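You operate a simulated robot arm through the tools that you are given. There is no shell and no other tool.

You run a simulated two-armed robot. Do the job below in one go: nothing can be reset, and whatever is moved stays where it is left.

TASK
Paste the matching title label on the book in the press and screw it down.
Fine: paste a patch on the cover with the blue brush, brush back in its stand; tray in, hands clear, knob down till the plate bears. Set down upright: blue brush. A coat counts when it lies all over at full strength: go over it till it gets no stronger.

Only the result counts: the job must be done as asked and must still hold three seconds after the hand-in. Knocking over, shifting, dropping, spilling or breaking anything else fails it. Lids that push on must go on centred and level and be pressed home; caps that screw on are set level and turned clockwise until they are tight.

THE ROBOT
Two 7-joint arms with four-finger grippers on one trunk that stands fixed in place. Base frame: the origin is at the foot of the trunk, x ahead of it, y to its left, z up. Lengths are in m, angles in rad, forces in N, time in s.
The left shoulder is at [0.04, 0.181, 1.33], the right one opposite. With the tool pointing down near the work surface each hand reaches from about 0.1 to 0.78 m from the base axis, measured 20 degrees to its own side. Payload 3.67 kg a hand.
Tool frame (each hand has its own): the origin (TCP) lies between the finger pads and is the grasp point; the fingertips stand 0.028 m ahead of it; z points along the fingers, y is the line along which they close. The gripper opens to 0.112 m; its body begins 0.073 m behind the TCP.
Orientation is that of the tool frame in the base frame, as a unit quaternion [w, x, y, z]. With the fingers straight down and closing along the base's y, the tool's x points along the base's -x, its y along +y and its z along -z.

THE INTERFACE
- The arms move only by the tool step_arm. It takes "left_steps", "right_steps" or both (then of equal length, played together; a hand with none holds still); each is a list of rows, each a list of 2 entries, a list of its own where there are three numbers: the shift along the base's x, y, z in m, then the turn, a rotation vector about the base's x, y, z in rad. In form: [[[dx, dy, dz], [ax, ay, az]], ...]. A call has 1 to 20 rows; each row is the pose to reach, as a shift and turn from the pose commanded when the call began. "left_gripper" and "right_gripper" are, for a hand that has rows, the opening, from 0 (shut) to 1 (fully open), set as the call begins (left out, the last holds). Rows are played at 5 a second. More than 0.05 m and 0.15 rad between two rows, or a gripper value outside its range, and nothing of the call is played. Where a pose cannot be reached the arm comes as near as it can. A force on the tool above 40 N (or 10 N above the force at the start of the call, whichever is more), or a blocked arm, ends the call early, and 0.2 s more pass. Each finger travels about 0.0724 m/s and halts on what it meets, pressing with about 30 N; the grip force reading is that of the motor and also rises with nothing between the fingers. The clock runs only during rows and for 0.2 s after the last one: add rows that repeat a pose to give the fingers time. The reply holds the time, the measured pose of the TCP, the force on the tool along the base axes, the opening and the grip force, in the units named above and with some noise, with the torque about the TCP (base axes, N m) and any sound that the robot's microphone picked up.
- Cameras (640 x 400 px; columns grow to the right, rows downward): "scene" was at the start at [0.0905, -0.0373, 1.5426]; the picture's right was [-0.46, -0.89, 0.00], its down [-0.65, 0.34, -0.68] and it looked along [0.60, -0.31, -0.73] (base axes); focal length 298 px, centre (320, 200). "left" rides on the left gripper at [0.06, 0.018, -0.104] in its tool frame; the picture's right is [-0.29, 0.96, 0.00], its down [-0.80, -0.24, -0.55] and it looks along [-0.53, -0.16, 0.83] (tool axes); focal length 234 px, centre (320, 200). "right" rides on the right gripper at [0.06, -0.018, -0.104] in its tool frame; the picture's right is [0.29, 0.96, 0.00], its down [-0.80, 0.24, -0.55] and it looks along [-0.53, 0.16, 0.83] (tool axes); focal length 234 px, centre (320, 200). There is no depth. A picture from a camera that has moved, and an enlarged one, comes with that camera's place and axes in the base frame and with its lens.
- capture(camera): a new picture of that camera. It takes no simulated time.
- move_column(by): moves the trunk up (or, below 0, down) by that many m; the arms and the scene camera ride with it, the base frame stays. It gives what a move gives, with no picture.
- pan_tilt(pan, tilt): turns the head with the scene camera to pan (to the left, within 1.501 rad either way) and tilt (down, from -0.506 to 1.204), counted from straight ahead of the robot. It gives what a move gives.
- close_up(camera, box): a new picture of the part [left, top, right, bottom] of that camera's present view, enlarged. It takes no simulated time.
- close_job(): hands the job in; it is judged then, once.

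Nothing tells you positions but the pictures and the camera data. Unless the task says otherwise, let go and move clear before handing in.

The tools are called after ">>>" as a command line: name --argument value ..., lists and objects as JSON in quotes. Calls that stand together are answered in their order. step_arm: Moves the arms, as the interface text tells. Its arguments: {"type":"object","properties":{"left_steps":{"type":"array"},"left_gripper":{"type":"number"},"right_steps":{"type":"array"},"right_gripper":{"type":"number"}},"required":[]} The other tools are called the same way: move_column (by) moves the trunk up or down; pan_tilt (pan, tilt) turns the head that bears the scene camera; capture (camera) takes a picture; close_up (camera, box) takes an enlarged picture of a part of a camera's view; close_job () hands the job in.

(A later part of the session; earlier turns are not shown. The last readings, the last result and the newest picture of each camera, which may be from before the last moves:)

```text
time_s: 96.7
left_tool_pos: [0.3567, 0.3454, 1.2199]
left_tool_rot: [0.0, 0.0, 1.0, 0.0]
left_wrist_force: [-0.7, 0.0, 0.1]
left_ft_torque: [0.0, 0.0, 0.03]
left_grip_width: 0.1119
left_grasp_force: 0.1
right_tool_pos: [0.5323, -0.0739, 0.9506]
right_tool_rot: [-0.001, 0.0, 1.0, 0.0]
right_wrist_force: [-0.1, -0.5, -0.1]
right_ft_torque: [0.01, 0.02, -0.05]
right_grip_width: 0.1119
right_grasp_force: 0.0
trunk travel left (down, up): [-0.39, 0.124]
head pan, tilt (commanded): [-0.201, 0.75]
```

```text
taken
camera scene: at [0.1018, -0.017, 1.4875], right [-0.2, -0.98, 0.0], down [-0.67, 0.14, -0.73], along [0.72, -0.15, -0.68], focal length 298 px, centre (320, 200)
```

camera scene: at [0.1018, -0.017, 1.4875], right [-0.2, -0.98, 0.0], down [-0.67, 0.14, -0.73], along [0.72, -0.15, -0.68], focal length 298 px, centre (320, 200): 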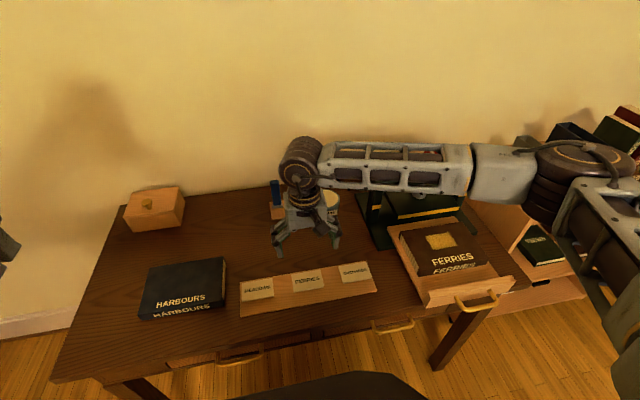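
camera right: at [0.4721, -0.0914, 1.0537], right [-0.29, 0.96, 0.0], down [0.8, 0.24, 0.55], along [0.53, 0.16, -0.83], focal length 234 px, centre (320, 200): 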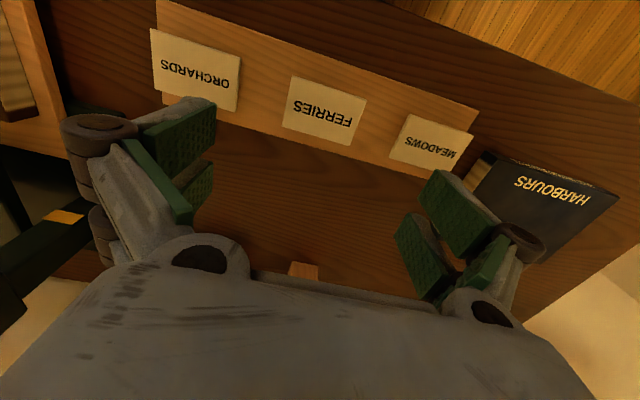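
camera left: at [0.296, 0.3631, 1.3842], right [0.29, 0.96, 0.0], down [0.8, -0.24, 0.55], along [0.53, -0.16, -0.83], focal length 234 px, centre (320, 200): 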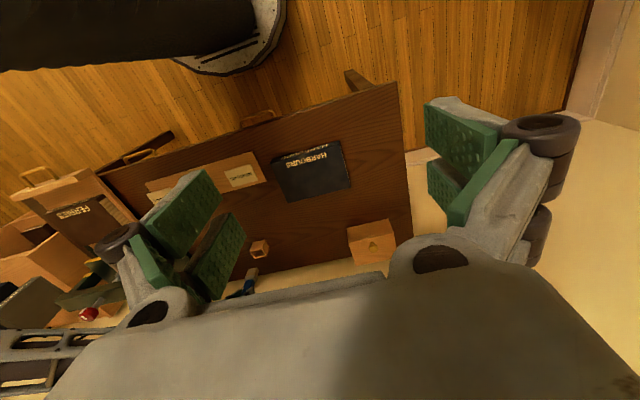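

>>> close_up --camera "right" --box '[270, 60, 382, 160]'

>>> close_up --camera "scene" --box '[276, 256, 340, 304]'

>>> close_up --camera "scene" --box '[260, 220, 400, 320]'

```text
4.00 times, centred on (326, 110) of right
camera zoom: at [0.4721, -0.0914, 1.0537], right [-0.29, 0.96, 0.0], down [0.8, 0.24, 0.55], along [0.53, 0.16, -0.83], focal length 937 px, centre (296, 560)
```

zoom: 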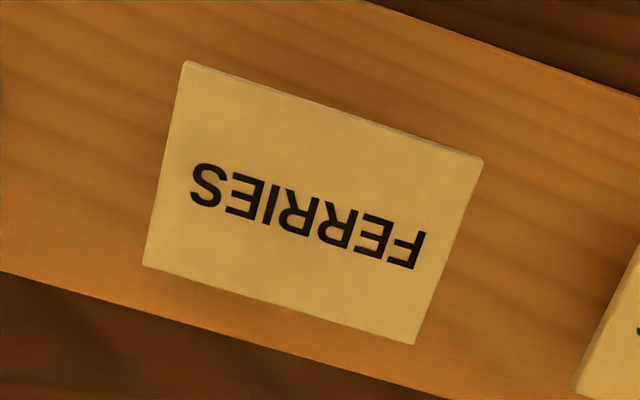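

```text
8.33 times, centred on (308, 280) of scene
camera zoom: at [0.1018, -0.017, 1.4875], right [-0.2, -0.98, 0.0], down [-0.67, 0.14, -0.73], along [0.72, -0.15, -0.68], focal length 2488 px, centre (420, -467)
```

zoom: 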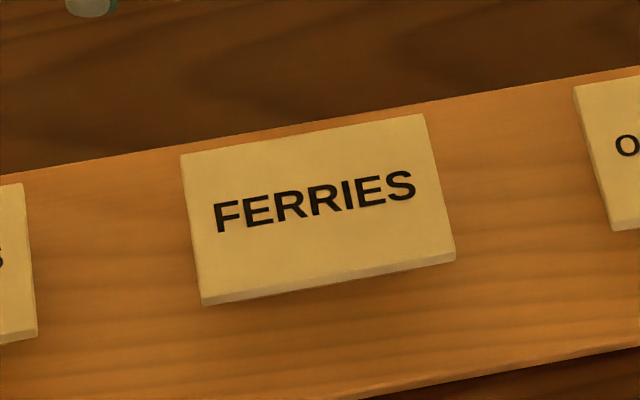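

```text
4.00 times, centred on (330, 270) of scene
camera zoom: at [0.1018, -0.017, 1.4875], right [-0.2, -0.98, 0.0], down [-0.67, 0.14, -0.73], along [0.72, -0.15, -0.68], focal length 1194 px, centre (280, -80)
```

zoom: 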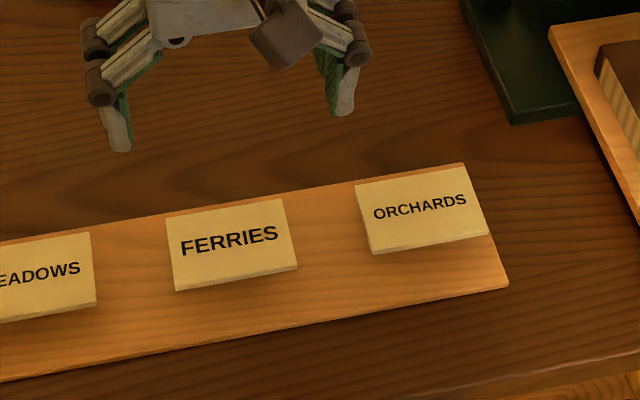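

The labels sit on small pedestals about 2.5 cm above the board. The FERRIES label spans x 0.5035–0.5545 and y -0.110 to -0.032, with its top near z 0.80 and a thickness of about 4 mm. I'll line up over its centre and come down partway.

>>> step_arm --right_steps '[[[-0.003, 0.0025, -0.02], [0, 0, 0]], [[-0.003, 0.0025, -0.045], [0, 0, 0]], [[-0.003, 0.0025, -0.07], [0, 0, 0]], [[-0.003, 0.0025, -0.09], [0, 0, 0]], [[-0.003, 0.0025, -0.09], [0, 0, 0]]]' --right_gripper 1.0

>>> capture --camera "right"

>>> close_up --camera "scene" --box '[250, 200, 378, 310]'

>>> capture --camera "left"

```text
time_s: 97.9
left_tool_pos: [0.3562, 0.3459, 1.2196]
left_tool_rot: [0.0, 0.0, 1.0, 0.001]
left_wrist_force: [-0.1, -0.9, 0.8]
left_ft_torque: [0.02, -0.01, 0.0]
left_grip_width: 0.1121
left_grasp_force: 0.1
right_tool_pos: [0.5267, -0.0693, 0.8603]
right_tool_rot: [0.0, 0.0, 1.0, 0.0]
right_wrist_force: [0.3, -0.2, -0.1]
right_ft_torque: [0.02, 0.01, 0.01]
right_grip_width: 0.112
right_grasp_force: 0.1
trunk travel left (down, up): [-0.39, 0.124]
head pan, tilt (commanded): [-0.201, 0.75]
```

```text
taken
camera right: at [0.4676, -0.0882, 0.9628], right [-0.29, 0.96, 0.0], down [0.8, 0.24, 0.55], along [0.53, 0.16, -0.83], focal length 234 px, centre (320, 200)
```

right: 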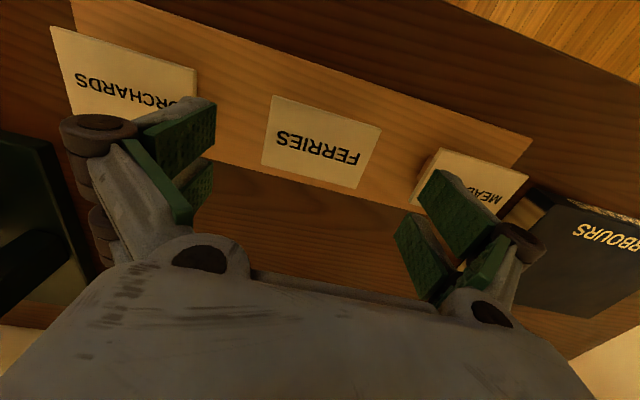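

```text
3.64 times, centred on (314, 255) of scene
camera zoom: at [0.101, -0.0169, 1.4876], right [-0.2, -0.98, 0.0], down [-0.67, 0.14, -0.73], along [0.72, -0.15, -0.68], focal length 1086 px, centre (342, 0)
```

zoom: 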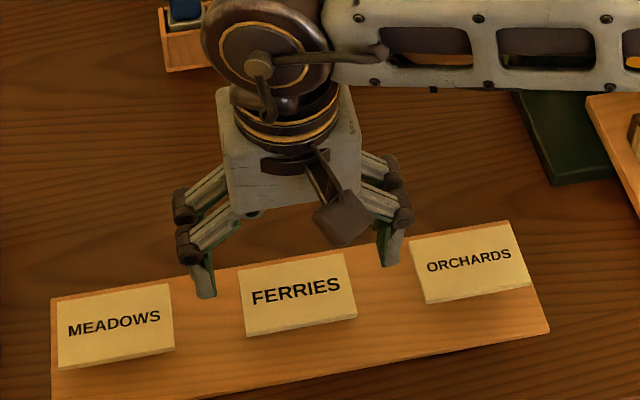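

```text
taken
camera left: at [0.2959, 0.363, 1.3234], right [0.29, 0.96, 0.0], down [0.8, -0.24, 0.55], along [0.53, -0.16, -0.83], focal length 234 px, centre (320, 200)
```

left: 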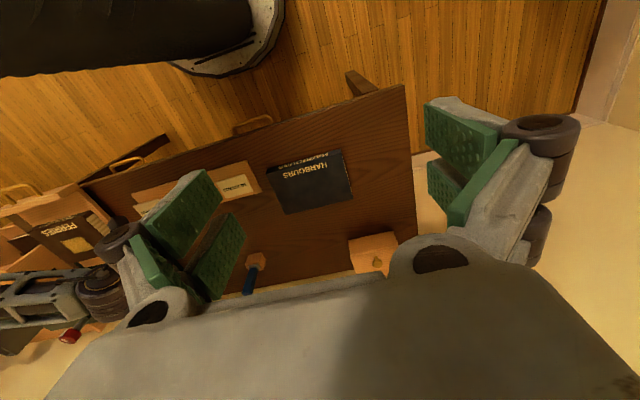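

>>> close_up --camera "right" --box '[240, 80, 400, 200]'

```text
3.33 times, centred on (320, 140) of right
camera zoom: at [0.4676, -0.0882, 0.9628], right [-0.29, 0.96, 0.0], down [0.8, 0.24, 0.55], along [0.53, 0.16, -0.83], focal length 781 px, centre (320, 400)
```

zoom: 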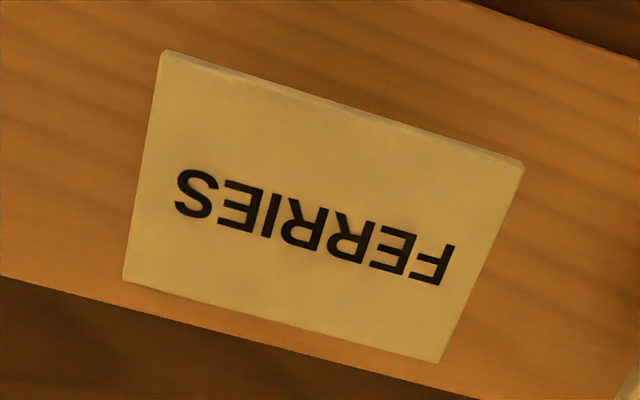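

The label centre is at about (0.529, -0.071), with its top near z 0.796. I'll lower so the fingertips are just below the label's underside, then close on its short sides.

>>> step_arm --right_steps '[[[0.002, -0.0015, -0.015], [0, 0, 0]], [[0.002, -0.0015, -0.03], [0, 0, 0]], [[0.002, -0.0015, -0.044], [0, 0, 0]], [[0.002, -0.0015, -0.044], [0, 0, 0]]]' --right_gripper 1.0

>>> capture --camera "right"

>>> close_up --camera "scene" --box '[260, 220, 356, 300]'

```text
time_s: 98.9
left_tool_pos: [0.357, 0.3447, 1.2198]
left_tool_rot: [0.001, -0.001, 1.0, 0.0]
left_wrist_force: [0.4, 0.0, 0.0]
left_ft_torque: [-0.03, 0.02, -0.03]
left_grip_width: 0.1124
left_grasp_force: 0.0
right_tool_pos: [0.5294, -0.0702, 0.8156]
right_tool_rot: [0.0, -0.001, 1.0, 0.0]
right_wrist_force: [0.4, -0.5, 0.8]
right_ft_torque: [0.0, -0.01, 0.0]
right_grip_width: 0.1123
right_grasp_force: 0.0
trunk travel left (down, up): [-0.39, 0.124]
head pan, tilt (commanded): [-0.201, 0.75]
```

```text
taken
camera right: at [0.4688, -0.0882, 0.919], right [-0.29, 0.96, 0.0], down [0.8, 0.24, 0.55], along [0.53, 0.16, -0.83], focal length 234 px, centre (320, 200)
```

right: 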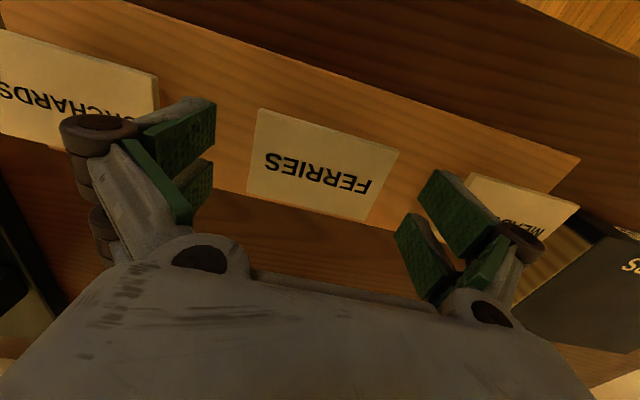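

```text
5.00 times, centred on (308, 260) of scene
camera zoom: at [0.1011, -0.017, 1.4876], right [-0.2, -0.98, 0.0], down [-0.67, 0.14, -0.73], along [0.72, -0.15, -0.68], focal length 1493 px, centre (380, -100)
```

zoom: 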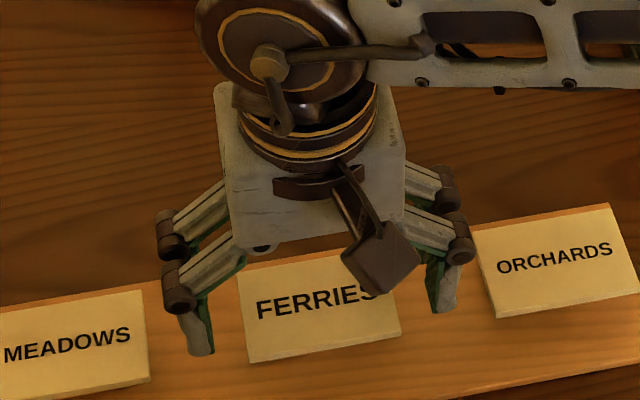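

Fingers straddle the label. I'll raise 2.5 mm so the tips don't hang too far below it, then close.

>>> step_arm --right_steps '[[[0, 0, 0.0025], [0, 0, 0]], [[0, 0, 0.0025], [0, 0, 0]], [[0, 0, 0.0025], [0, 0, 0]], [[0, 0, 0.0025], [0, 0, 0]], [[0, 0, 0.0025], [0, 0, 0]]]' --right_gripper 0.0

>>> capture --camera "right"

>>> close_up --camera "scene" --box '[260, 220, 356, 300]'

```text
time_s: 100.1
left_tool_pos: [0.354, 0.3456, 1.2214]
left_tool_rot: [0.001, -0.001, 1.0, -0.001]
left_wrist_force: [-0.5, -0.6, -0.3]
left_ft_torque: [0.02, -0.02, 0.02]
left_grip_width: 0.1119
left_grasp_force: 0.1
right_tool_pos: [0.5283, -0.0712, 0.8198]
right_tool_rot: [0.002, 0.001, 1.0, 0.001]
right_wrist_force: [3.3, -4.6, 28.7]
right_ft_torque: [-0.11, -0.06, -0.01]
right_grip_width: 0.006
right_grasp_force: 29.6
trunk travel left (down, up): [-0.39, 0.124]
head pan, tilt (commanded): [-0.201, 0.75]
```

```text
taken
camera right: at [0.468, -0.0886, 0.9232], right [-0.29, 0.96, 0.0], down [0.8, 0.24, 0.56], along [0.53, 0.16, -0.83], focal length 234 px, centre (320, 200)
```

right: 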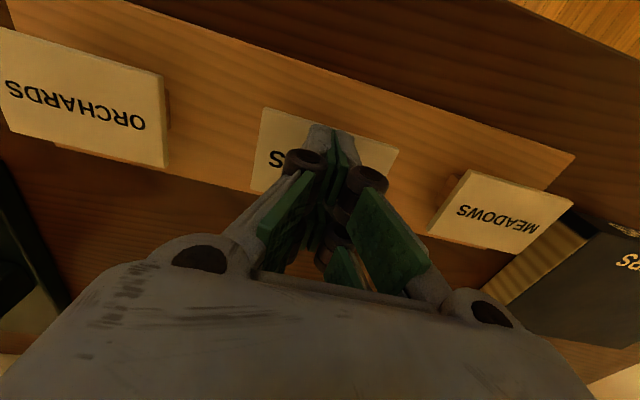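

```text
5.00 times, centred on (308, 260) of scene
camera zoom: at [0.0985, -0.0172, 1.4878], right [-0.2, -0.98, 0.0], down [-0.67, 0.14, -0.73], along [0.72, -0.15, -0.68], focal length 1493 px, centre (380, -100)
```

zoom: 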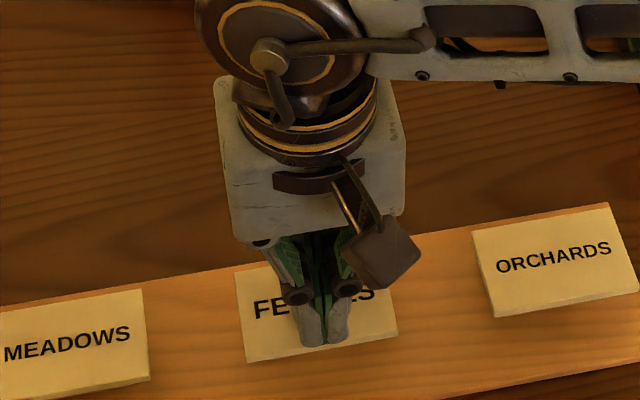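

The fingertips rode over the label's rounded edge and are now pressing on top, which tells me the label top is at about z 0.792. I'll lift straight off, reopen and check the label.

>>> step_arm --right_steps '[[[0, 0, 0.005], [0, 0, 0]], [[0, 0, 0.015], [0, 0, 0]], [[0, 0, 0.04], [0, 0, 0]]]'

>>> step_arm --right_steps '[[[0, 0, 0.0], [0, 0, 0]], [[0, 0, 0.0], [0, 0, 0]], [[0, 0, 0.0], [0, 0, 0]], [[0, 0, 0.0], [0, 0, 0]], [[0, 0, 0.0], [0, 0, 0]]]' --right_gripper 1.0

>>> capture --camera "right"

>>> close_up --camera "right" --box '[240, 80, 400, 200]'

>>> close_up --camera "scene" --box '[276, 256, 340, 304]'

```text
time_s: 100.9
left_tool_pos: [0.3566, 0.3451, 1.2191]
left_tool_rot: [-0.001, 0.0, 1.0, 0.0]
left_wrist_force: [0.5, -0.5, -0.5]
left_ft_torque: [0.0, 0.0, 0.0]
left_grip_width: 0.1121
left_grasp_force: 0.0
right_tool_pos: [0.5261, -0.0705, 0.8578]
right_tool_rot: [-0.001, 0.0, 1.0, 0.0]
right_wrist_force: [0.2, 1.1, 0.0]
right_ft_torque: [0.01, -0.03, -0.02]
right_grip_width: 0.0
right_grasp_force: 29.6
trunk travel left (down, up): [-0.39, 0.124]
head pan, tilt (commanded): [-0.201, 0.75]
```

```text
time_s: 102.1
left_tool_pos: [0.356, 0.3461, 1.2196]
left_tool_rot: [-0.001, 0.0, 1.0, 0.0]
left_wrist_force: [0.4, 0.2, 0.3]
left_ft_torque: [-0.04, -0.01, 0.01]
left_grip_width: 0.1121
left_grasp_force: 0.0
right_tool_pos: [0.5279, -0.0703, 0.8573]
right_tool_rot: [0.0, 0.001, 1.0, 0.0]
right_wrist_force: [0.6, -0.9, 0.4]
right_ft_torque: [0.01, -0.02, -0.01]
right_grip_width: 0.1121
right_grasp_force: 0.1
trunk travel left (down, up): [-0.39, 0.124]
head pan, tilt (commanded): [-0.201, 0.75]
```

```text
taken
camera right: at [0.4687, -0.0891, 0.9618], right [-0.29, 0.96, 0.0], down [0.8, 0.24, 0.55], along [0.53, 0.16, -0.83], focal length 234 px, centre (320, 200)
```

right: 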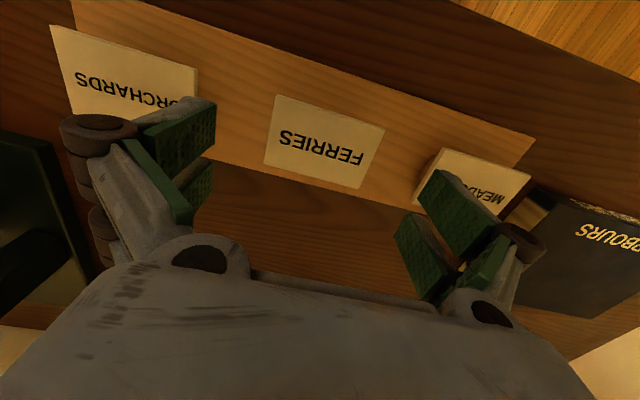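

```text
3.33 times, centred on (320, 140) of right
camera zoom: at [0.4687, -0.0891, 0.9618], right [-0.29, 0.96, 0.0], down [0.8, 0.24, 0.55], along [0.53, 0.16, -0.83], focal length 781 px, centre (320, 400)
```

zoom: 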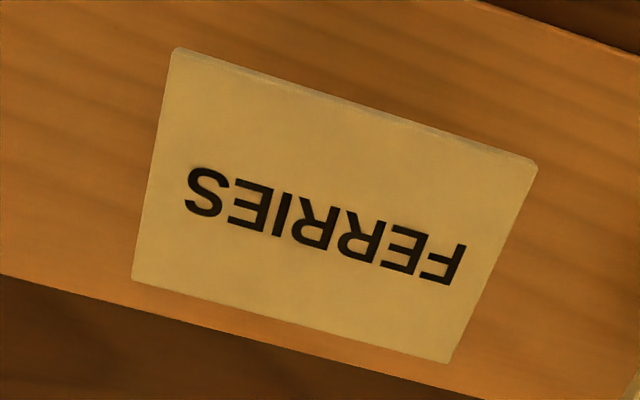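

```text
8.33 times, centred on (308, 280) of scene
camera zoom: at [0.1012, -0.0169, 1.4875], right [-0.2, -0.98, 0.0], down [-0.67, 0.14, -0.73], along [0.72, -0.15, -0.68], focal length 2488 px, centre (420, -467)
```

zoom: 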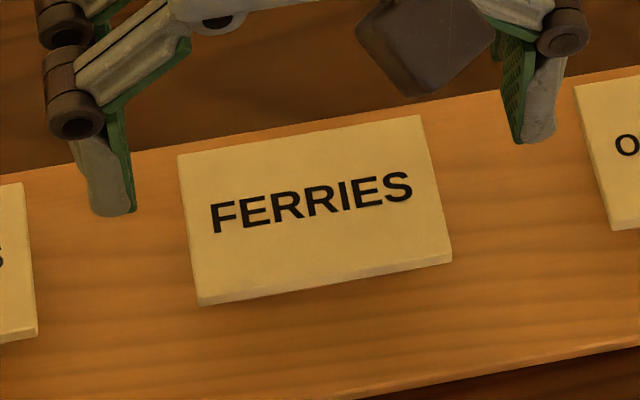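

The label is undisturbed, with its centre at (0.531, -0.069). I'll go lower this time (TCP 0.811, tips about 5 mm below the underside) and close.

>>> step_arm --right_steps '[[[0.0035, 0.001, -0.015], [0, 0, 0]], [[0.0035, 0.001, -0.03], [0, 0, 0]], [[0.0035, 0.001, -0.0465], [0, 0, 0]], [[0.0035, 0.001, -0.0465], [0, 0, 0]]]' --right_gripper 1.0

>>> step_arm --right_steps '[[[0, 0, 0.0], [0, 0, 0]], [[0, 0, 0.0], [0, 0, 0]], [[0, 0, 0.0], [0, 0, 0]]]' --right_gripper 0.62

>>> capture --camera "right"

>>> close_up --camera "scene" --box '[260, 220, 356, 300]'

```text
time_s: 103.1
left_tool_pos: [0.3563, 0.3455, 1.2191]
left_tool_rot: [0.001, 0.0, 1.0, 0.0]
left_wrist_force: [-0.7, -0.7, -0.4]
left_ft_torque: [0.04, 0.02, -0.01]
left_grip_width: 0.1118
left_grasp_force: 0.1
right_tool_pos: [0.5317, -0.0709, 0.8131]
right_tool_rot: [0.0, 0.0, 1.0, 0.0]
right_wrist_force: [-0.7, 0.1, -0.9]
right_ft_torque: [-0.02, 0.0, -0.01]
right_grip_width: 0.112
right_grasp_force: 0.0
trunk travel left (down, up): [-0.39, 0.124]
head pan, tilt (commanded): [-0.201, 0.75]
```

```text
time_s: 103.9
left_tool_pos: [0.3569, 0.3455, 1.2197]
left_tool_rot: [0.0, 0.0, 1.0, 0.001]
left_wrist_force: [0.2, 0.1, 0.2]
left_ft_torque: [-0.02, 0.0, 0.02]
left_grip_width: 0.1119
left_grasp_force: 0.1
right_tool_pos: [0.5319, -0.0703, 0.8129]
right_tool_rot: [0.0, -0.001, 1.0, 0.0]
right_wrist_force: [-0.3, -0.3, -0.1]
right_ft_torque: [-0.02, -0.03, 0.04]
right_grip_width: 0.0793
right_grasp_force: 30.3
trunk travel left (down, up): [-0.39, 0.124]
head pan, tilt (commanded): [-0.201, 0.75]
```

```text
taken
camera right: at [0.4718, -0.0883, 0.9163], right [-0.29, 0.96, 0.0], down [0.8, 0.24, 0.55], along [0.53, 0.16, -0.83], focal length 234 px, centre (320, 200)
```

right: 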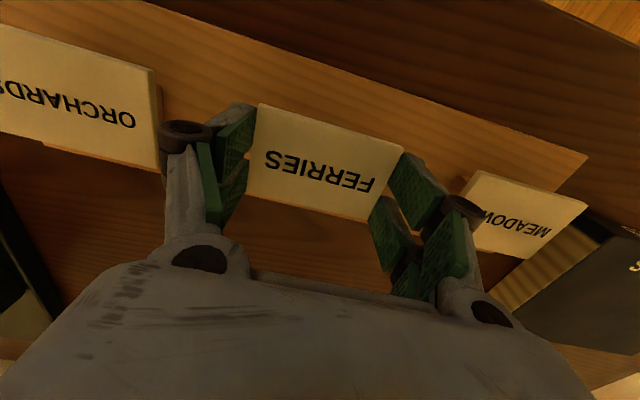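

```text
5.00 times, centred on (308, 260) of scene
camera zoom: at [0.1011, -0.017, 1.4875], right [-0.2, -0.98, 0.0], down [-0.67, 0.14, -0.73], along [0.72, -0.15, -0.68], focal length 1493 px, centre (380, -100)
```

zoom: 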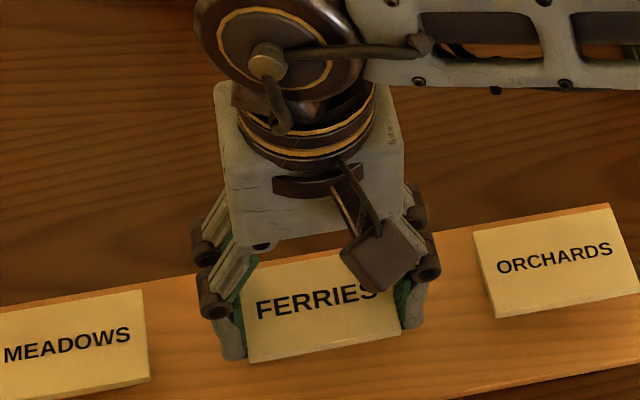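

The grip stopped at 79.3 mm with 30 N: the label is held by its short sides. Lifting.

>>> step_arm --right_steps '[[[0, 0, 0.005], [0, 0, 0]], [[0, 0, 0.015], [0, 0, 0]], [[0, 0, 0.03], [0, 0, 0]], [[0, 0, 0.06], [0, 0, 0]], [[0, 0, 0.1], [0, 0, 0]]]'

>>> capture --camera "right"

>>> capture --camera "scene"

>>> close_up --camera "scene" --box '[250, 190, 378, 300]'

```text
time_s: 105.1
left_tool_pos: [0.356, 0.3471, 1.2205]
left_tool_rot: [0.0, -0.001, 1.0, 0.0]
left_wrist_force: [0.0, 0.0, -0.6]
left_ft_torque: [0.03, -0.02, -0.02]
left_grip_width: 0.1119
left_grasp_force: 0.0
right_tool_pos: [0.5322, -0.0716, 0.9124]
right_tool_rot: [0.0, 0.001, 1.0, 0.0]
right_wrist_force: [-0.3, -0.3, -0.2]
right_ft_torque: [-0.02, -0.02, 0.0]
right_grip_width: 0.0792
right_grasp_force: 29.9
trunk travel left (down, up): [-0.39, 0.124]
head pan, tilt (commanded): [-0.201, 0.75]
```

```text
taken
camera right: at [0.4728, -0.0893, 1.0161], right [-0.29, 0.96, 0.0], down [0.8, 0.24, 0.55], along [0.53, 0.16, -0.83], focal length 234 px, centre (320, 200)
```

right: 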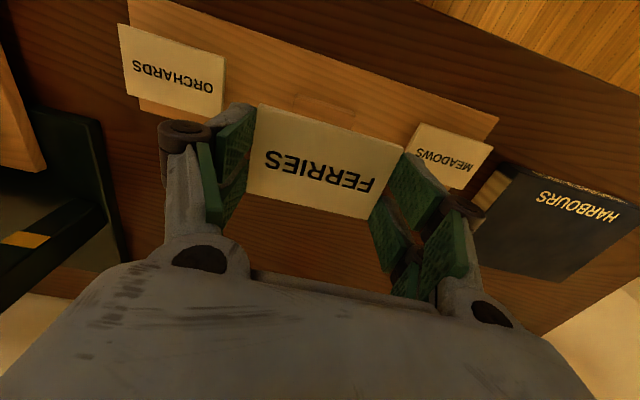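

```text
taken
camera scene: at [0.1005, -0.0169, 1.4876], right [-0.2, -0.98, 0.0], down [-0.67, 0.14, -0.73], along [0.72, -0.15, -0.68], focal length 298 px, centre (320, 200)
```

scene: 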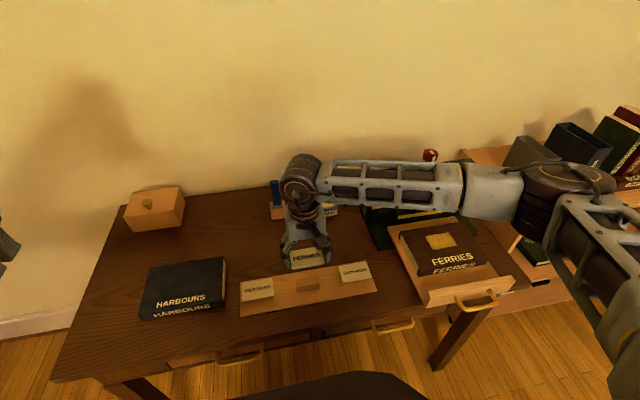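

```text
3.64 times, centred on (314, 245) of scene
camera zoom: at [0.1005, -0.0169, 1.4876], right [-0.2, -0.98, 0.0], down [-0.67, 0.14, -0.73], along [0.72, -0.15, -0.68], focal length 1086 px, centre (342, 36)
```

zoom: 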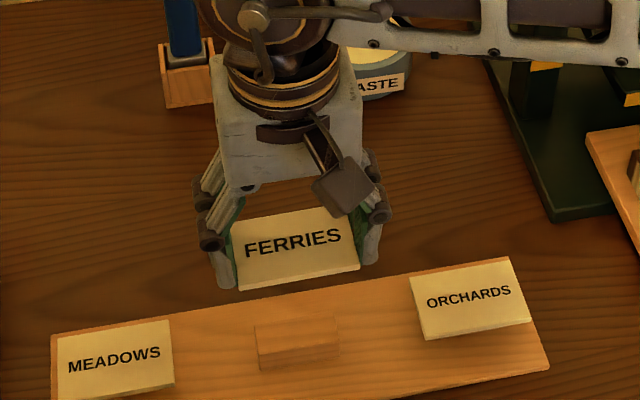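

The label is held flat. I'll raise it and carry it to above the book, slightly forward, so the wrist camera can see the patch for an accurate fix.

>>> step_arm --right_steps '[[[0, -0.01, 0.03], [0, 0, 0]], [[0, -0.03, 0.06], [0, 0, 0]], [[0, -0.06, 0.09], [0, 0, 0]], [[0, -0.095, 0.12], [0, 0, 0]], [[0.005, -0.13, 0.15], [0, 0, 0]], [[0.01, -0.17, 0.15], [0, 0, 0]], [[0.015, -0.21, 0.15], [0, 0, 0]], [[0.02, -0.25, 0.15], [0, 0, 0]], [[0.025, -0.29, 0.15], [0, 0, 0]], [[0.03, -0.33, 0.15], [0, 0, 0]], [[0.04, -0.365, 0.15], [0, 0, 0]], [[0.055, -0.392, 0.15], [0, 0, 0]], [[0.068, -0.392, 0.15], [0, 0, 0]], [[0.068, -0.392, 0.15], [0, 0, 0]]]'

>>> pan_tilt --pan -0.6 --tilt 0.75

>>> capture --camera "right"

>>> capture --camera "scene"

```text
time_s: 108.1
left_tool_pos: [0.3553, 0.344, 1.2211]
left_tool_rot: [-0.001, 0.0, 1.0, -0.001]
left_wrist_force: [0.2, -0.4, -0.4]
left_ft_torque: [0.01, 0.01, -0.02]
left_grip_width: 0.112
left_grasp_force: 0.1
right_tool_pos: [0.6004, -0.4629, 1.061]
right_tool_rot: [0.0, 0.001, 1.0, 0.0]
right_wrist_force: [0.4, 0.2, -0.8]
right_ft_torque: [0.02, -0.03, -0.02]
right_grip_width: 0.0792
right_grasp_force: 30.5
trunk travel left (down, up): [-0.39, 0.124]
head pan, tilt (commanded): [-0.201, 0.75]
```

```text
time_s: 109.0
left_tool_pos: [0.3566, 0.3451, 1.2198]
left_tool_rot: [0.0, 0.0, 1.0, 0.0]
left_wrist_force: [1.1, 0.3, 0.3]
left_ft_torque: [0.0, 0.02, 0.01]
left_grip_width: 0.1118
left_grasp_force: 0.0
right_tool_pos: [0.5999, -0.4625, 1.0622]
right_tool_rot: [0.0, 0.0, 1.0, 0.0]
right_wrist_force: [0.5, 0.0, 0.0]
right_ft_torque: [-0.01, 0.01, 0.01]
right_grip_width: 0.0792
right_grasp_force: 29.5
trunk travel left (down, up): [-0.39, 0.124]
head pan, tilt (commanded): [-0.6, 0.75]
```

```text
taken
camera right: at [0.5406, -0.4802, 1.1648], right [-0.29, 0.96, 0.0], down [0.8, 0.24, 0.55], along [0.53, 0.16, -0.83], focal length 234 px, centre (320, 200)
```

right: 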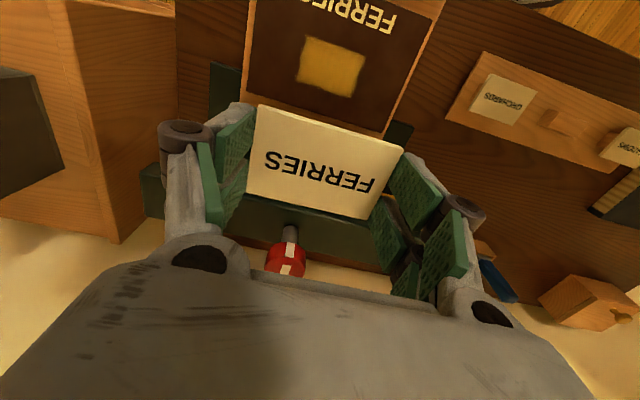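

```text
taken
camera scene: at [0.0884, -0.0472, 1.4875], right [-0.56, -0.83, 0.0], down [-0.56, 0.39, -0.73], along [0.6, -0.41, -0.68], focal length 298 px, centre (320, 200)
```

scene: 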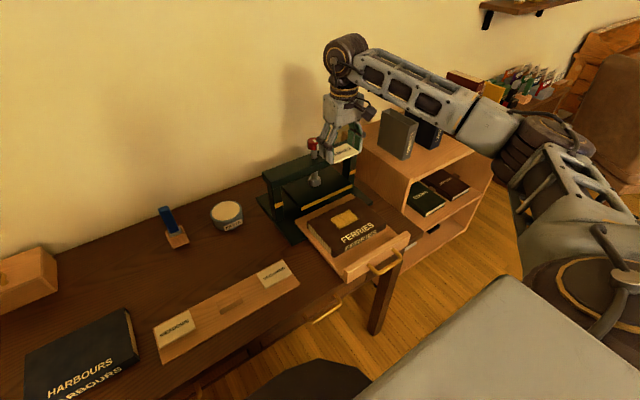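

I have a good view of the patch beside the held label. Let me measure it closely.

>>> close_up --camera "right" --box '[240, 0, 440, 130]'

>>> close_up --camera "scene" --box '[290, 180, 400, 280]'

>>> close_up --camera "scene" --box '[300, 30, 480, 180]'

```text
3.08 times, centred on (340, 65) of right
camera zoom: at [0.5406, -0.4802, 1.1648], right [-0.29, 0.96, 0.0], down [0.8, 0.24, 0.55], along [0.53, 0.16, -0.83], focal length 720 px, centre (258, 615)
```

zoom: 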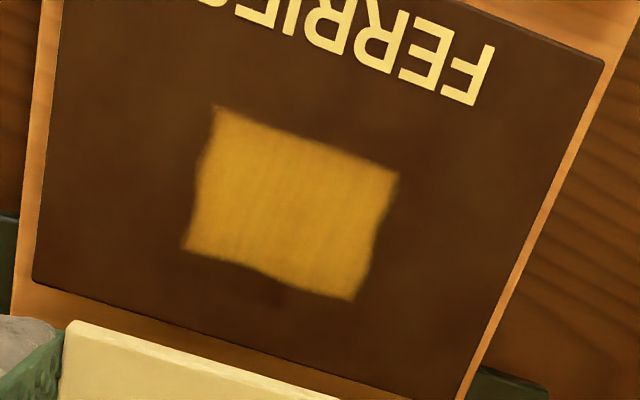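

```text
4.00 times, centred on (345, 230) of scene
camera zoom: at [0.0884, -0.0472, 1.4875], right [-0.56, -0.83, 0.0], down [-0.56, 0.39, -0.73], along [0.6, -0.41, -0.68], focal length 1194 px, centre (220, 80)
```

zoom: 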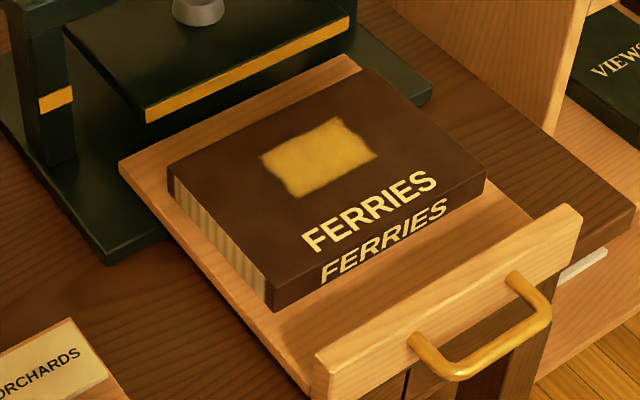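

```text
2.67 times, centred on (390, 105) of scene
camera zoom: at [0.0884, -0.0472, 1.4875], right [-0.56, -0.83, 0.0], down [-0.56, 0.39, -0.73], along [0.6, -0.41, -0.68], focal length 796 px, centre (133, 453)
```

zoom: 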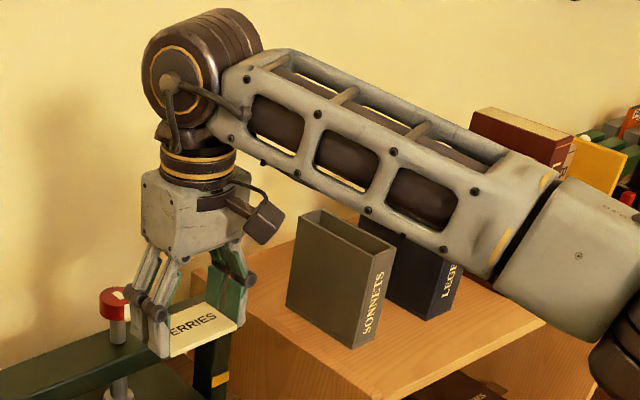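

The patch centre is near (0.556–0.560, -0.462) in hand coordinates. I'll lower to about 2 cm above the cover, then fine-align label and patch in the same scene picture.

>>> step_arm --right_steps '[[[-0.022, 0, 0], [0, 0, 0]], [[-0.043, 0, 0], [0, 0, 0]], [[-0.043, 0, -0.04], [0, 0, 0]], [[-0.043, 0, -0.08], [0, 0, 0]], [[-0.043, 0, -0.12], [0, 0, 0]], [[-0.043, 0, -0.155], [0, 0, 0]], [[-0.043, 0, -0.176], [0, 0, 0]], [[-0.043, 0, -0.176], [0, 0, 0]]]'

>>> close_up --camera "scene" --box '[290, 160, 400, 260]'

>>> capture --camera "right"

>>> close_up --camera "left" --box '[0, 170, 128, 270]'

```text
time_s: 110.8
left_tool_pos: [0.3562, 0.3451, 1.2201]
left_tool_rot: [0.0, 0.0, 1.0, 0.001]
left_wrist_force: [0.5, -0.4, -0.4]
left_ft_torque: [0.0, -0.01, 0.03]
left_grip_width: 0.1118
left_grasp_force: 0.1
right_tool_pos: [0.5581, -0.4621, 0.8854]
right_tool_rot: [0.0, 0.0, 1.0, 0.0]
right_wrist_force: [0.4, -0.5, -0.4]
right_ft_torque: [0.0, 0.02, 0.01]
right_grip_width: 0.0791
right_grasp_force: 29.5
trunk travel left (down, up): [-0.39, 0.124]
head pan, tilt (commanded): [-0.6, 0.75]
```

```text
4.00 times, centred on (345, 210) of scene
camera zoom: at [0.0881, -0.0472, 1.4876], right [-0.57, -0.82, 0.0], down [-0.56, 0.39, -0.73], along [0.6, -0.41, -0.68], focal length 1194 px, centre (220, 160)
```

zoom: 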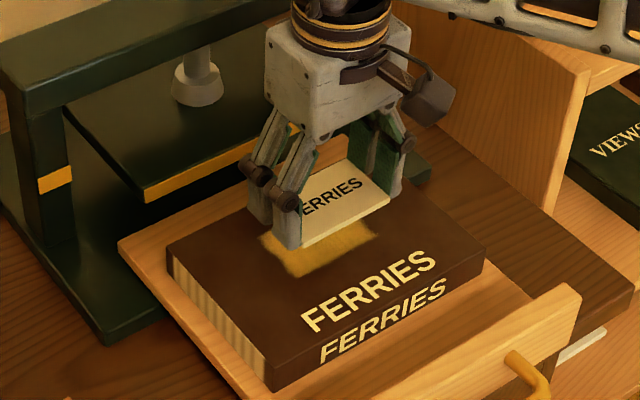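

```text
taken
camera right: at [0.4976, -0.4795, 0.9885], right [-0.29, 0.96, 0.0], down [0.8, 0.24, 0.55], along [0.53, 0.16, -0.83], focal length 234 px, centre (320, 200)
```

right: 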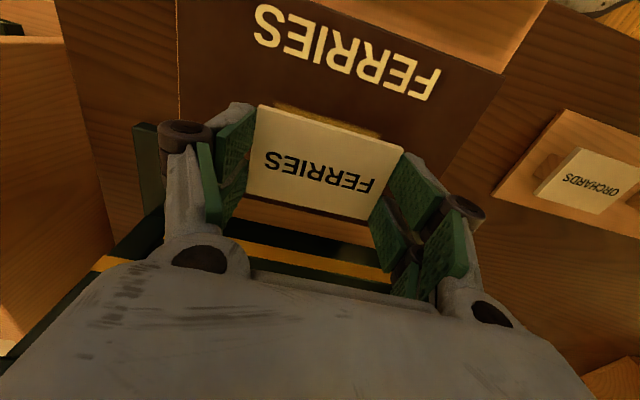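

```text
4.00 times, centred on (64, 220) of left
camera zoom: at [0.2959, 0.363, 1.3234], right [0.29, 0.96, 0.0], down [0.8, -0.24, 0.55], along [0.53, -0.16, -0.83], focal length 937 px, centre (1344, 120)
```

zoom: 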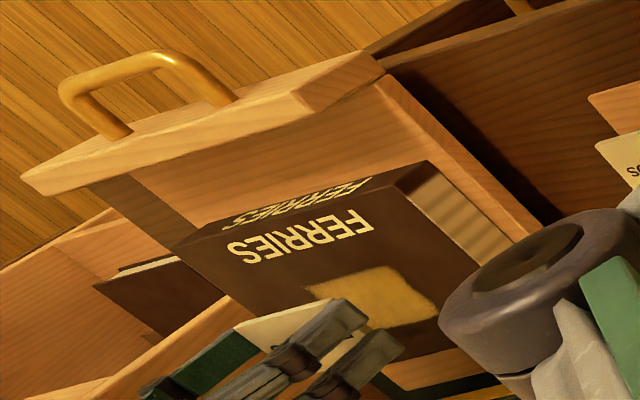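

>>> close_up --camera "right" --box '[230, 70, 420, 180]'

>>> close_up --camera "scene" --box '[340, 190, 400, 240]'

```text
3.37 times, centred on (325, 125) of right
camera zoom: at [0.4976, -0.4795, 0.9885], right [-0.29, 0.96, 0.0], down [0.8, 0.24, 0.55], along [0.53, 0.16, -0.83], focal length 789 px, centre (303, 453)
```

zoom: 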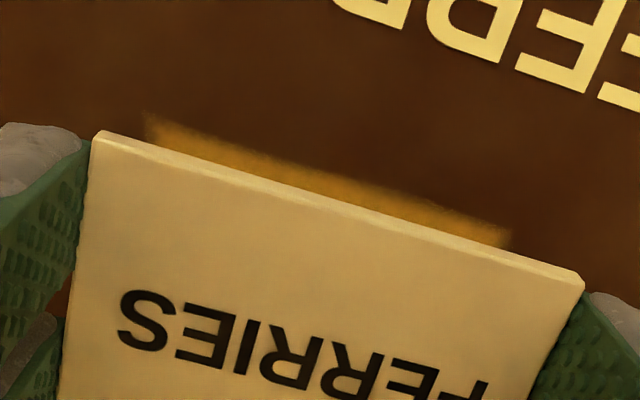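

```text
8.00 times, centred on (370, 215) of scene
camera zoom: at [0.0881, -0.0472, 1.4876], right [-0.57, -0.82, 0.0], down [-0.56, 0.39, -0.73], along [0.6, -0.41, -0.68], focal length 2388 px, centre (-80, 80)
```

zoom: 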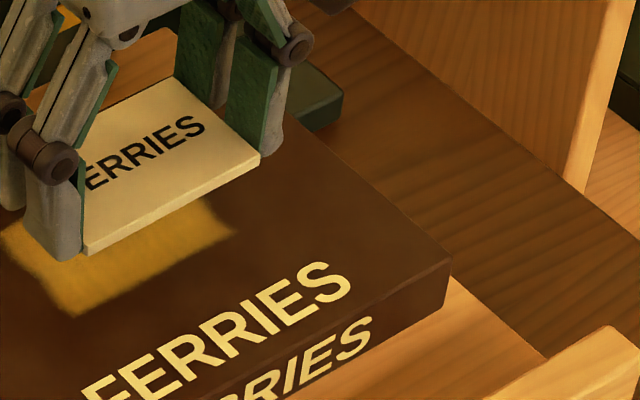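

Comparing both cameras, the cover is really about 1 cm lower (z ≈ 0.823) than I first took it, and the label should go about 6 mm further in +x. I'll apply that and go lower, where parallax is small.

>>> step_arm --right_steps '[[[0.006, 0.001, 0], [0, 0, 0]], [[0.006, 0.001, -0.01], [0, 0, 0]], [[0.006, 0.001, -0.02], [0, 0, 0]], [[0.006, 0.001, -0.026], [0, 0, 0]], [[0.006, 0.001, -0.026], [0, 0, 0]]]'

>>> close_up --camera "right" --box '[230, 70, 420, 180]'

>>> close_up --camera "scene" --box '[340, 190, 400, 240]'

>>> close_up --camera "scene" --box '[290, 160, 400, 260]'

```text
time_s: 112.0
left_tool_pos: [0.355, 0.3456, 1.2203]
left_tool_rot: [0.0, 0.0, 1.0, 0.0]
left_wrist_force: [0.0, -0.9, 0.5]
left_ft_torque: [-0.04, 0.0, 0.02]
left_grip_width: 0.1117
left_grasp_force: 0.0
right_tool_pos: [0.5633, -0.4609, 0.8602]
right_tool_rot: [0.0, 0.0, 1.0, 0.0]
right_wrist_force: [0.5, -0.8, -0.5]
right_ft_torque: [0.02, 0.05, 0.02]
right_grip_width: 0.0792
right_grasp_force: 29.9
trunk travel left (down, up): [-0.39, 0.124]
head pan, tilt (commanded): [-0.6, 0.75]
```

```text
3.37 times, centred on (325, 125) of right
camera zoom: at [0.5034, -0.4792, 0.9625], right [-0.29, 0.96, 0.0], down [0.8, 0.24, 0.55], along [0.53, 0.16, -0.83], focal length 789 px, centre (303, 453)
```

zoom: 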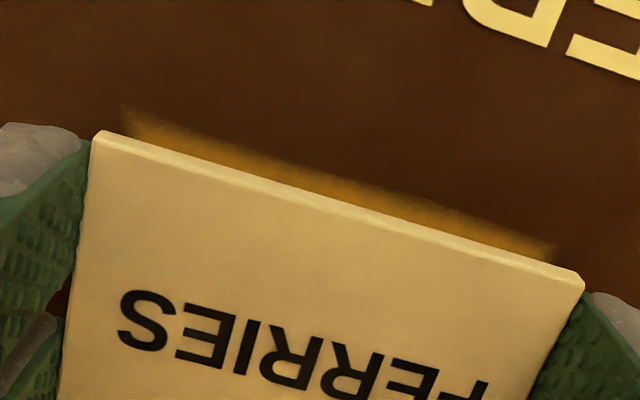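

```text
8.00 times, centred on (370, 215) of scene
camera zoom: at [0.0881, -0.0474, 1.4876], right [-0.57, -0.82, 0.0], down [-0.56, 0.39, -0.73], along [0.6, -0.41, -0.68], focal length 2388 px, centre (-80, 80)
```

zoom: 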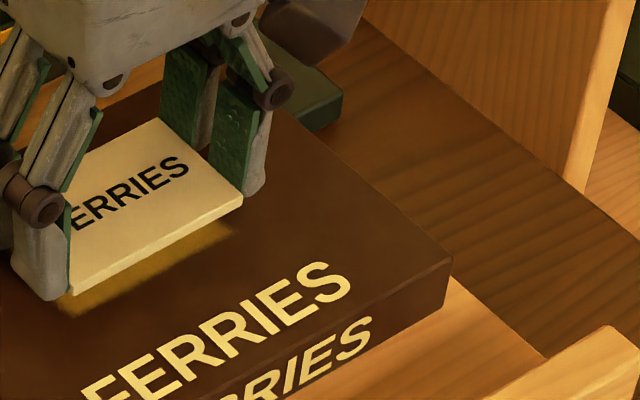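

```text
4.00 times, centred on (345, 210) of scene
camera zoom: at [0.0881, -0.0474, 1.4876], right [-0.57, -0.82, 0.0], down [-0.56, 0.39, -0.73], along [0.6, -0.41, -0.68], focal length 1194 px, centre (220, 160)
```

zoom: 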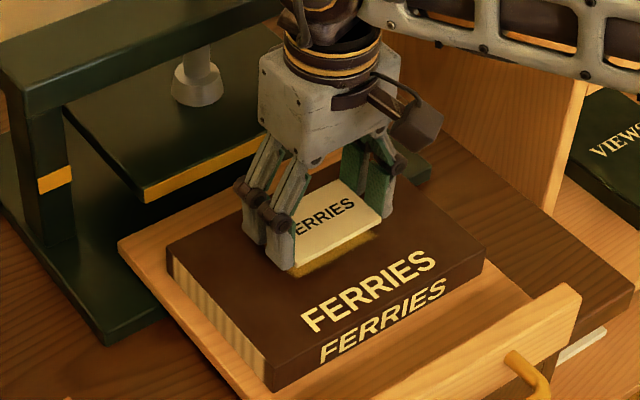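

Label and patch now agree within about 1–2 mm in both cameras. I'll nudge +1 mm in y and lower gently to contact.

>>> step_arm --right_steps '[[[0, 0.001, -0.003], [0, 0, 0]], [[0, 0.001, -0.006], [0, 0, 0]], [[0, 0.001, -0.0075], [0, 0, 0]]]'

>>> close_up --camera "scene" --box '[340, 190, 400, 240]'

```text
time_s: 112.8
left_tool_pos: [0.3559, 0.3449, 1.2196]
left_tool_rot: [-0.001, 0.0, 1.0, 0.0]
left_wrist_force: [-0.6, 0.9, 0.3]
left_ft_torque: [0.0, 0.04, -0.02]
left_grip_width: 0.1121
left_grasp_force: 0.1
right_tool_pos: [0.563, -0.4599, 0.853]
right_tool_rot: [0.0, 0.001, 1.0, 0.0]
right_wrist_force: [0.2, -0.4, -0.5]
right_ft_torque: [-0.01, -0.02, 0.0]
right_grip_width: 0.0789
right_grasp_force: 29.8
trunk travel left (down, up): [-0.39, 0.124]
head pan, tilt (commanded): [-0.6, 0.75]
```

```text
8.00 times, centred on (370, 215) of scene
camera zoom: at [0.0882, -0.0474, 1.4875], right [-0.57, -0.82, 0.0], down [-0.56, 0.39, -0.73], along [0.6, -0.41, -0.68], focal length 2388 px, centre (-80, 80)
```

zoom: 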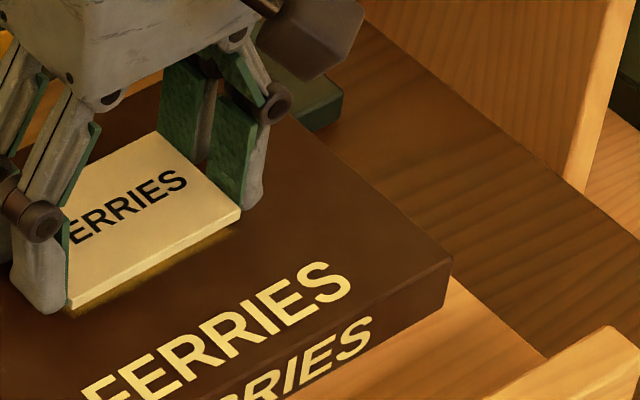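

>>> step_arm --right_steps '[[[0, 0, -0.001], [0, 0, 0]], [[0, 0, -0.002], [0, 0, 0]]]'

>>> close_up --camera "scene" --box '[340, 190, 400, 240]'

```text
time_s: 113.4
left_tool_pos: [0.3571, 0.3453, 1.2202]
left_tool_rot: [0.0, 0.0, 1.0, -0.001]
left_wrist_force: [-1.2, -1.2, 0.1]
left_ft_torque: [-0.02, -0.01, -0.01]
left_grip_width: 0.1119
left_grasp_force: 0.0
right_tool_pos: [0.5624, -0.4601, 0.851]
right_tool_rot: [0.0, 0.0, 1.0, -0.001]
right_wrist_force: [0.6, -0.1, -0.9]
right_ft_torque: [-0.01, -0.01, 0.02]
right_grip_width: 0.0791
right_grasp_force: 30.3
trunk travel left (down, up): [-0.39, 0.124]
head pan, tilt (commanded): [-0.6, 0.75]
```

```text
8.00 times, centred on (370, 215) of scene
camera zoom: at [0.0883, -0.0474, 1.4875], right [-0.57, -0.82, 0.0], down [-0.56, 0.39, -0.73], along [0.6, -0.41, -0.68], focal length 2388 px, centre (-80, 80)
```

zoom: 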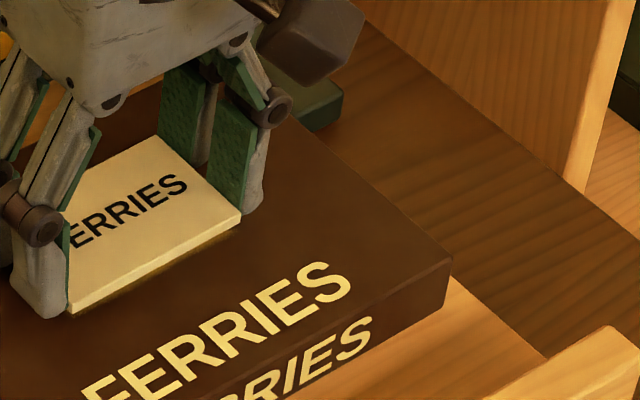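

>>> step_arm --right_steps '[[[0, 0, -0.001], [0, 0, 0]], [[0, 0, -0.002], [0, 0, 0]]]'

```text
time_s: 114.0
left_tool_pos: [0.3561, 0.3457, 1.2195]
left_tool_rot: [0.0, 0.0, 1.0, 0.0]
left_wrist_force: [-0.1, 0.1, 0.7]
left_ft_torque: [-0.04, -0.01, -0.05]
left_grip_width: 0.1119
left_grasp_force: 0.0
right_tool_pos: [0.5619, -0.4597, 0.848]
right_tool_rot: [0.0, 0.0, 1.0, 0.0]
right_wrist_force: [-0.1, 0.6, -0.4]
right_ft_torque: [0.04, -0.01, 0.0]
right_grip_width: 0.0789
right_grasp_force: 29.9
trunk travel left (down, up): [-0.39, 0.124]
head pan, tilt (commanded): [-0.6, 0.75]
```

>>> step_arm --right_steps '[[[0, 0, -0.001], [0, 0, 0]], [[0, 0, -0.002], [0, 0, 0]]]'

>>> close_up --camera "scene" --box '[340, 190, 400, 240]'

>>> close_up --camera "right" --box '[230, 70, 420, 180]'

```text
time_s: 114.6
left_tool_pos: [0.3563, 0.3451, 1.2198]
left_tool_rot: [0.0, 0.0, 1.0, 0.001]
left_wrist_force: [-0.1, 0.1, -0.1]
left_ft_torque: [0.0, 0.0, -0.01]
left_grip_width: 0.1121
left_grasp_force: 0.1
right_tool_pos: [0.5634, -0.4599, 0.8457]
right_tool_rot: [0.0, 0.0, 1.0, 0.0]
right_wrist_force: [1.9, 0.8, 0.9]
right_ft_torque: [0.01, -0.01, 0.0]
right_grip_width: 0.0788
right_grasp_force: 30.3
trunk travel left (down, up): [-0.39, 0.124]
head pan, tilt (commanded): [-0.6, 0.75]
```

```text
8.00 times, centred on (370, 215) of scene
camera zoom: at [0.0881, -0.0473, 1.4876], right [-0.57, -0.82, 0.0], down [-0.56, 0.39, -0.73], along [0.6, -0.41, -0.68], focal length 2388 px, centre (-80, 80)
```

zoom: 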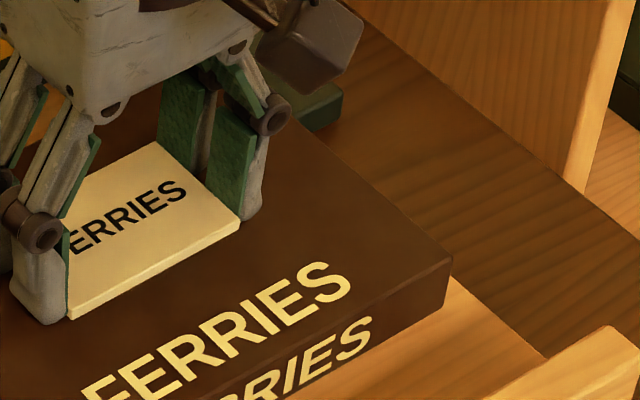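

```text
3.37 times, centred on (325, 125) of right
camera zoom: at [0.5028, -0.4787, 0.9502], right [-0.29, 0.96, 0.0], down [0.8, 0.24, 0.55], along [0.53, 0.16, -0.83], focal length 789 px, centre (303, 453)
```

zoom: 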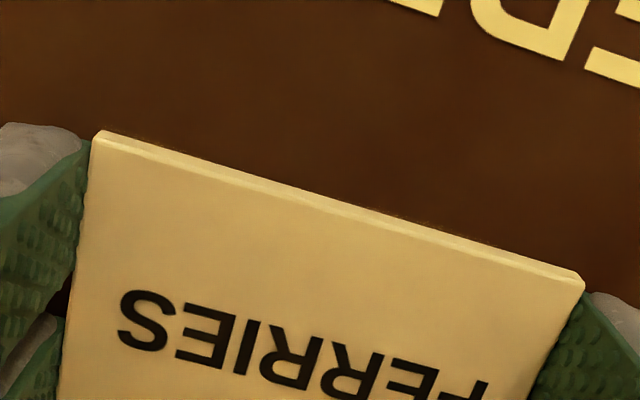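

The label now just covers the patch and looks nearly flush with the cover. One more small step to contact.

>>> step_arm --right_steps '[[[0, 0, -0.001], [0, 0, 0]], [[0, 0, -0.0015], [0, 0, 0]]]'

```text
time_s: 115.2
left_tool_pos: [0.3555, 0.3457, 1.2205]
left_tool_rot: [0.0, 0.0, 1.0, 0.0]
left_wrist_force: [-0.8, 0.3, -0.9]
left_ft_torque: [-0.01, 0.05, 0.0]
left_grip_width: 0.1119
left_grasp_force: 0.0
right_tool_pos: [0.5627, -0.4587, 0.8459]
right_tool_rot: [0.001, 0.001, 1.0, 0.0]
right_wrist_force: [-1.3, -0.1, 5.2]
right_ft_torque: [0.2, 0.02, 0.05]
right_grip_width: 0.0796
right_grasp_force: 29.6
trunk travel left (down, up): [-0.39, 0.124]
head pan, tilt (commanded): [-0.6, 0.75]
```

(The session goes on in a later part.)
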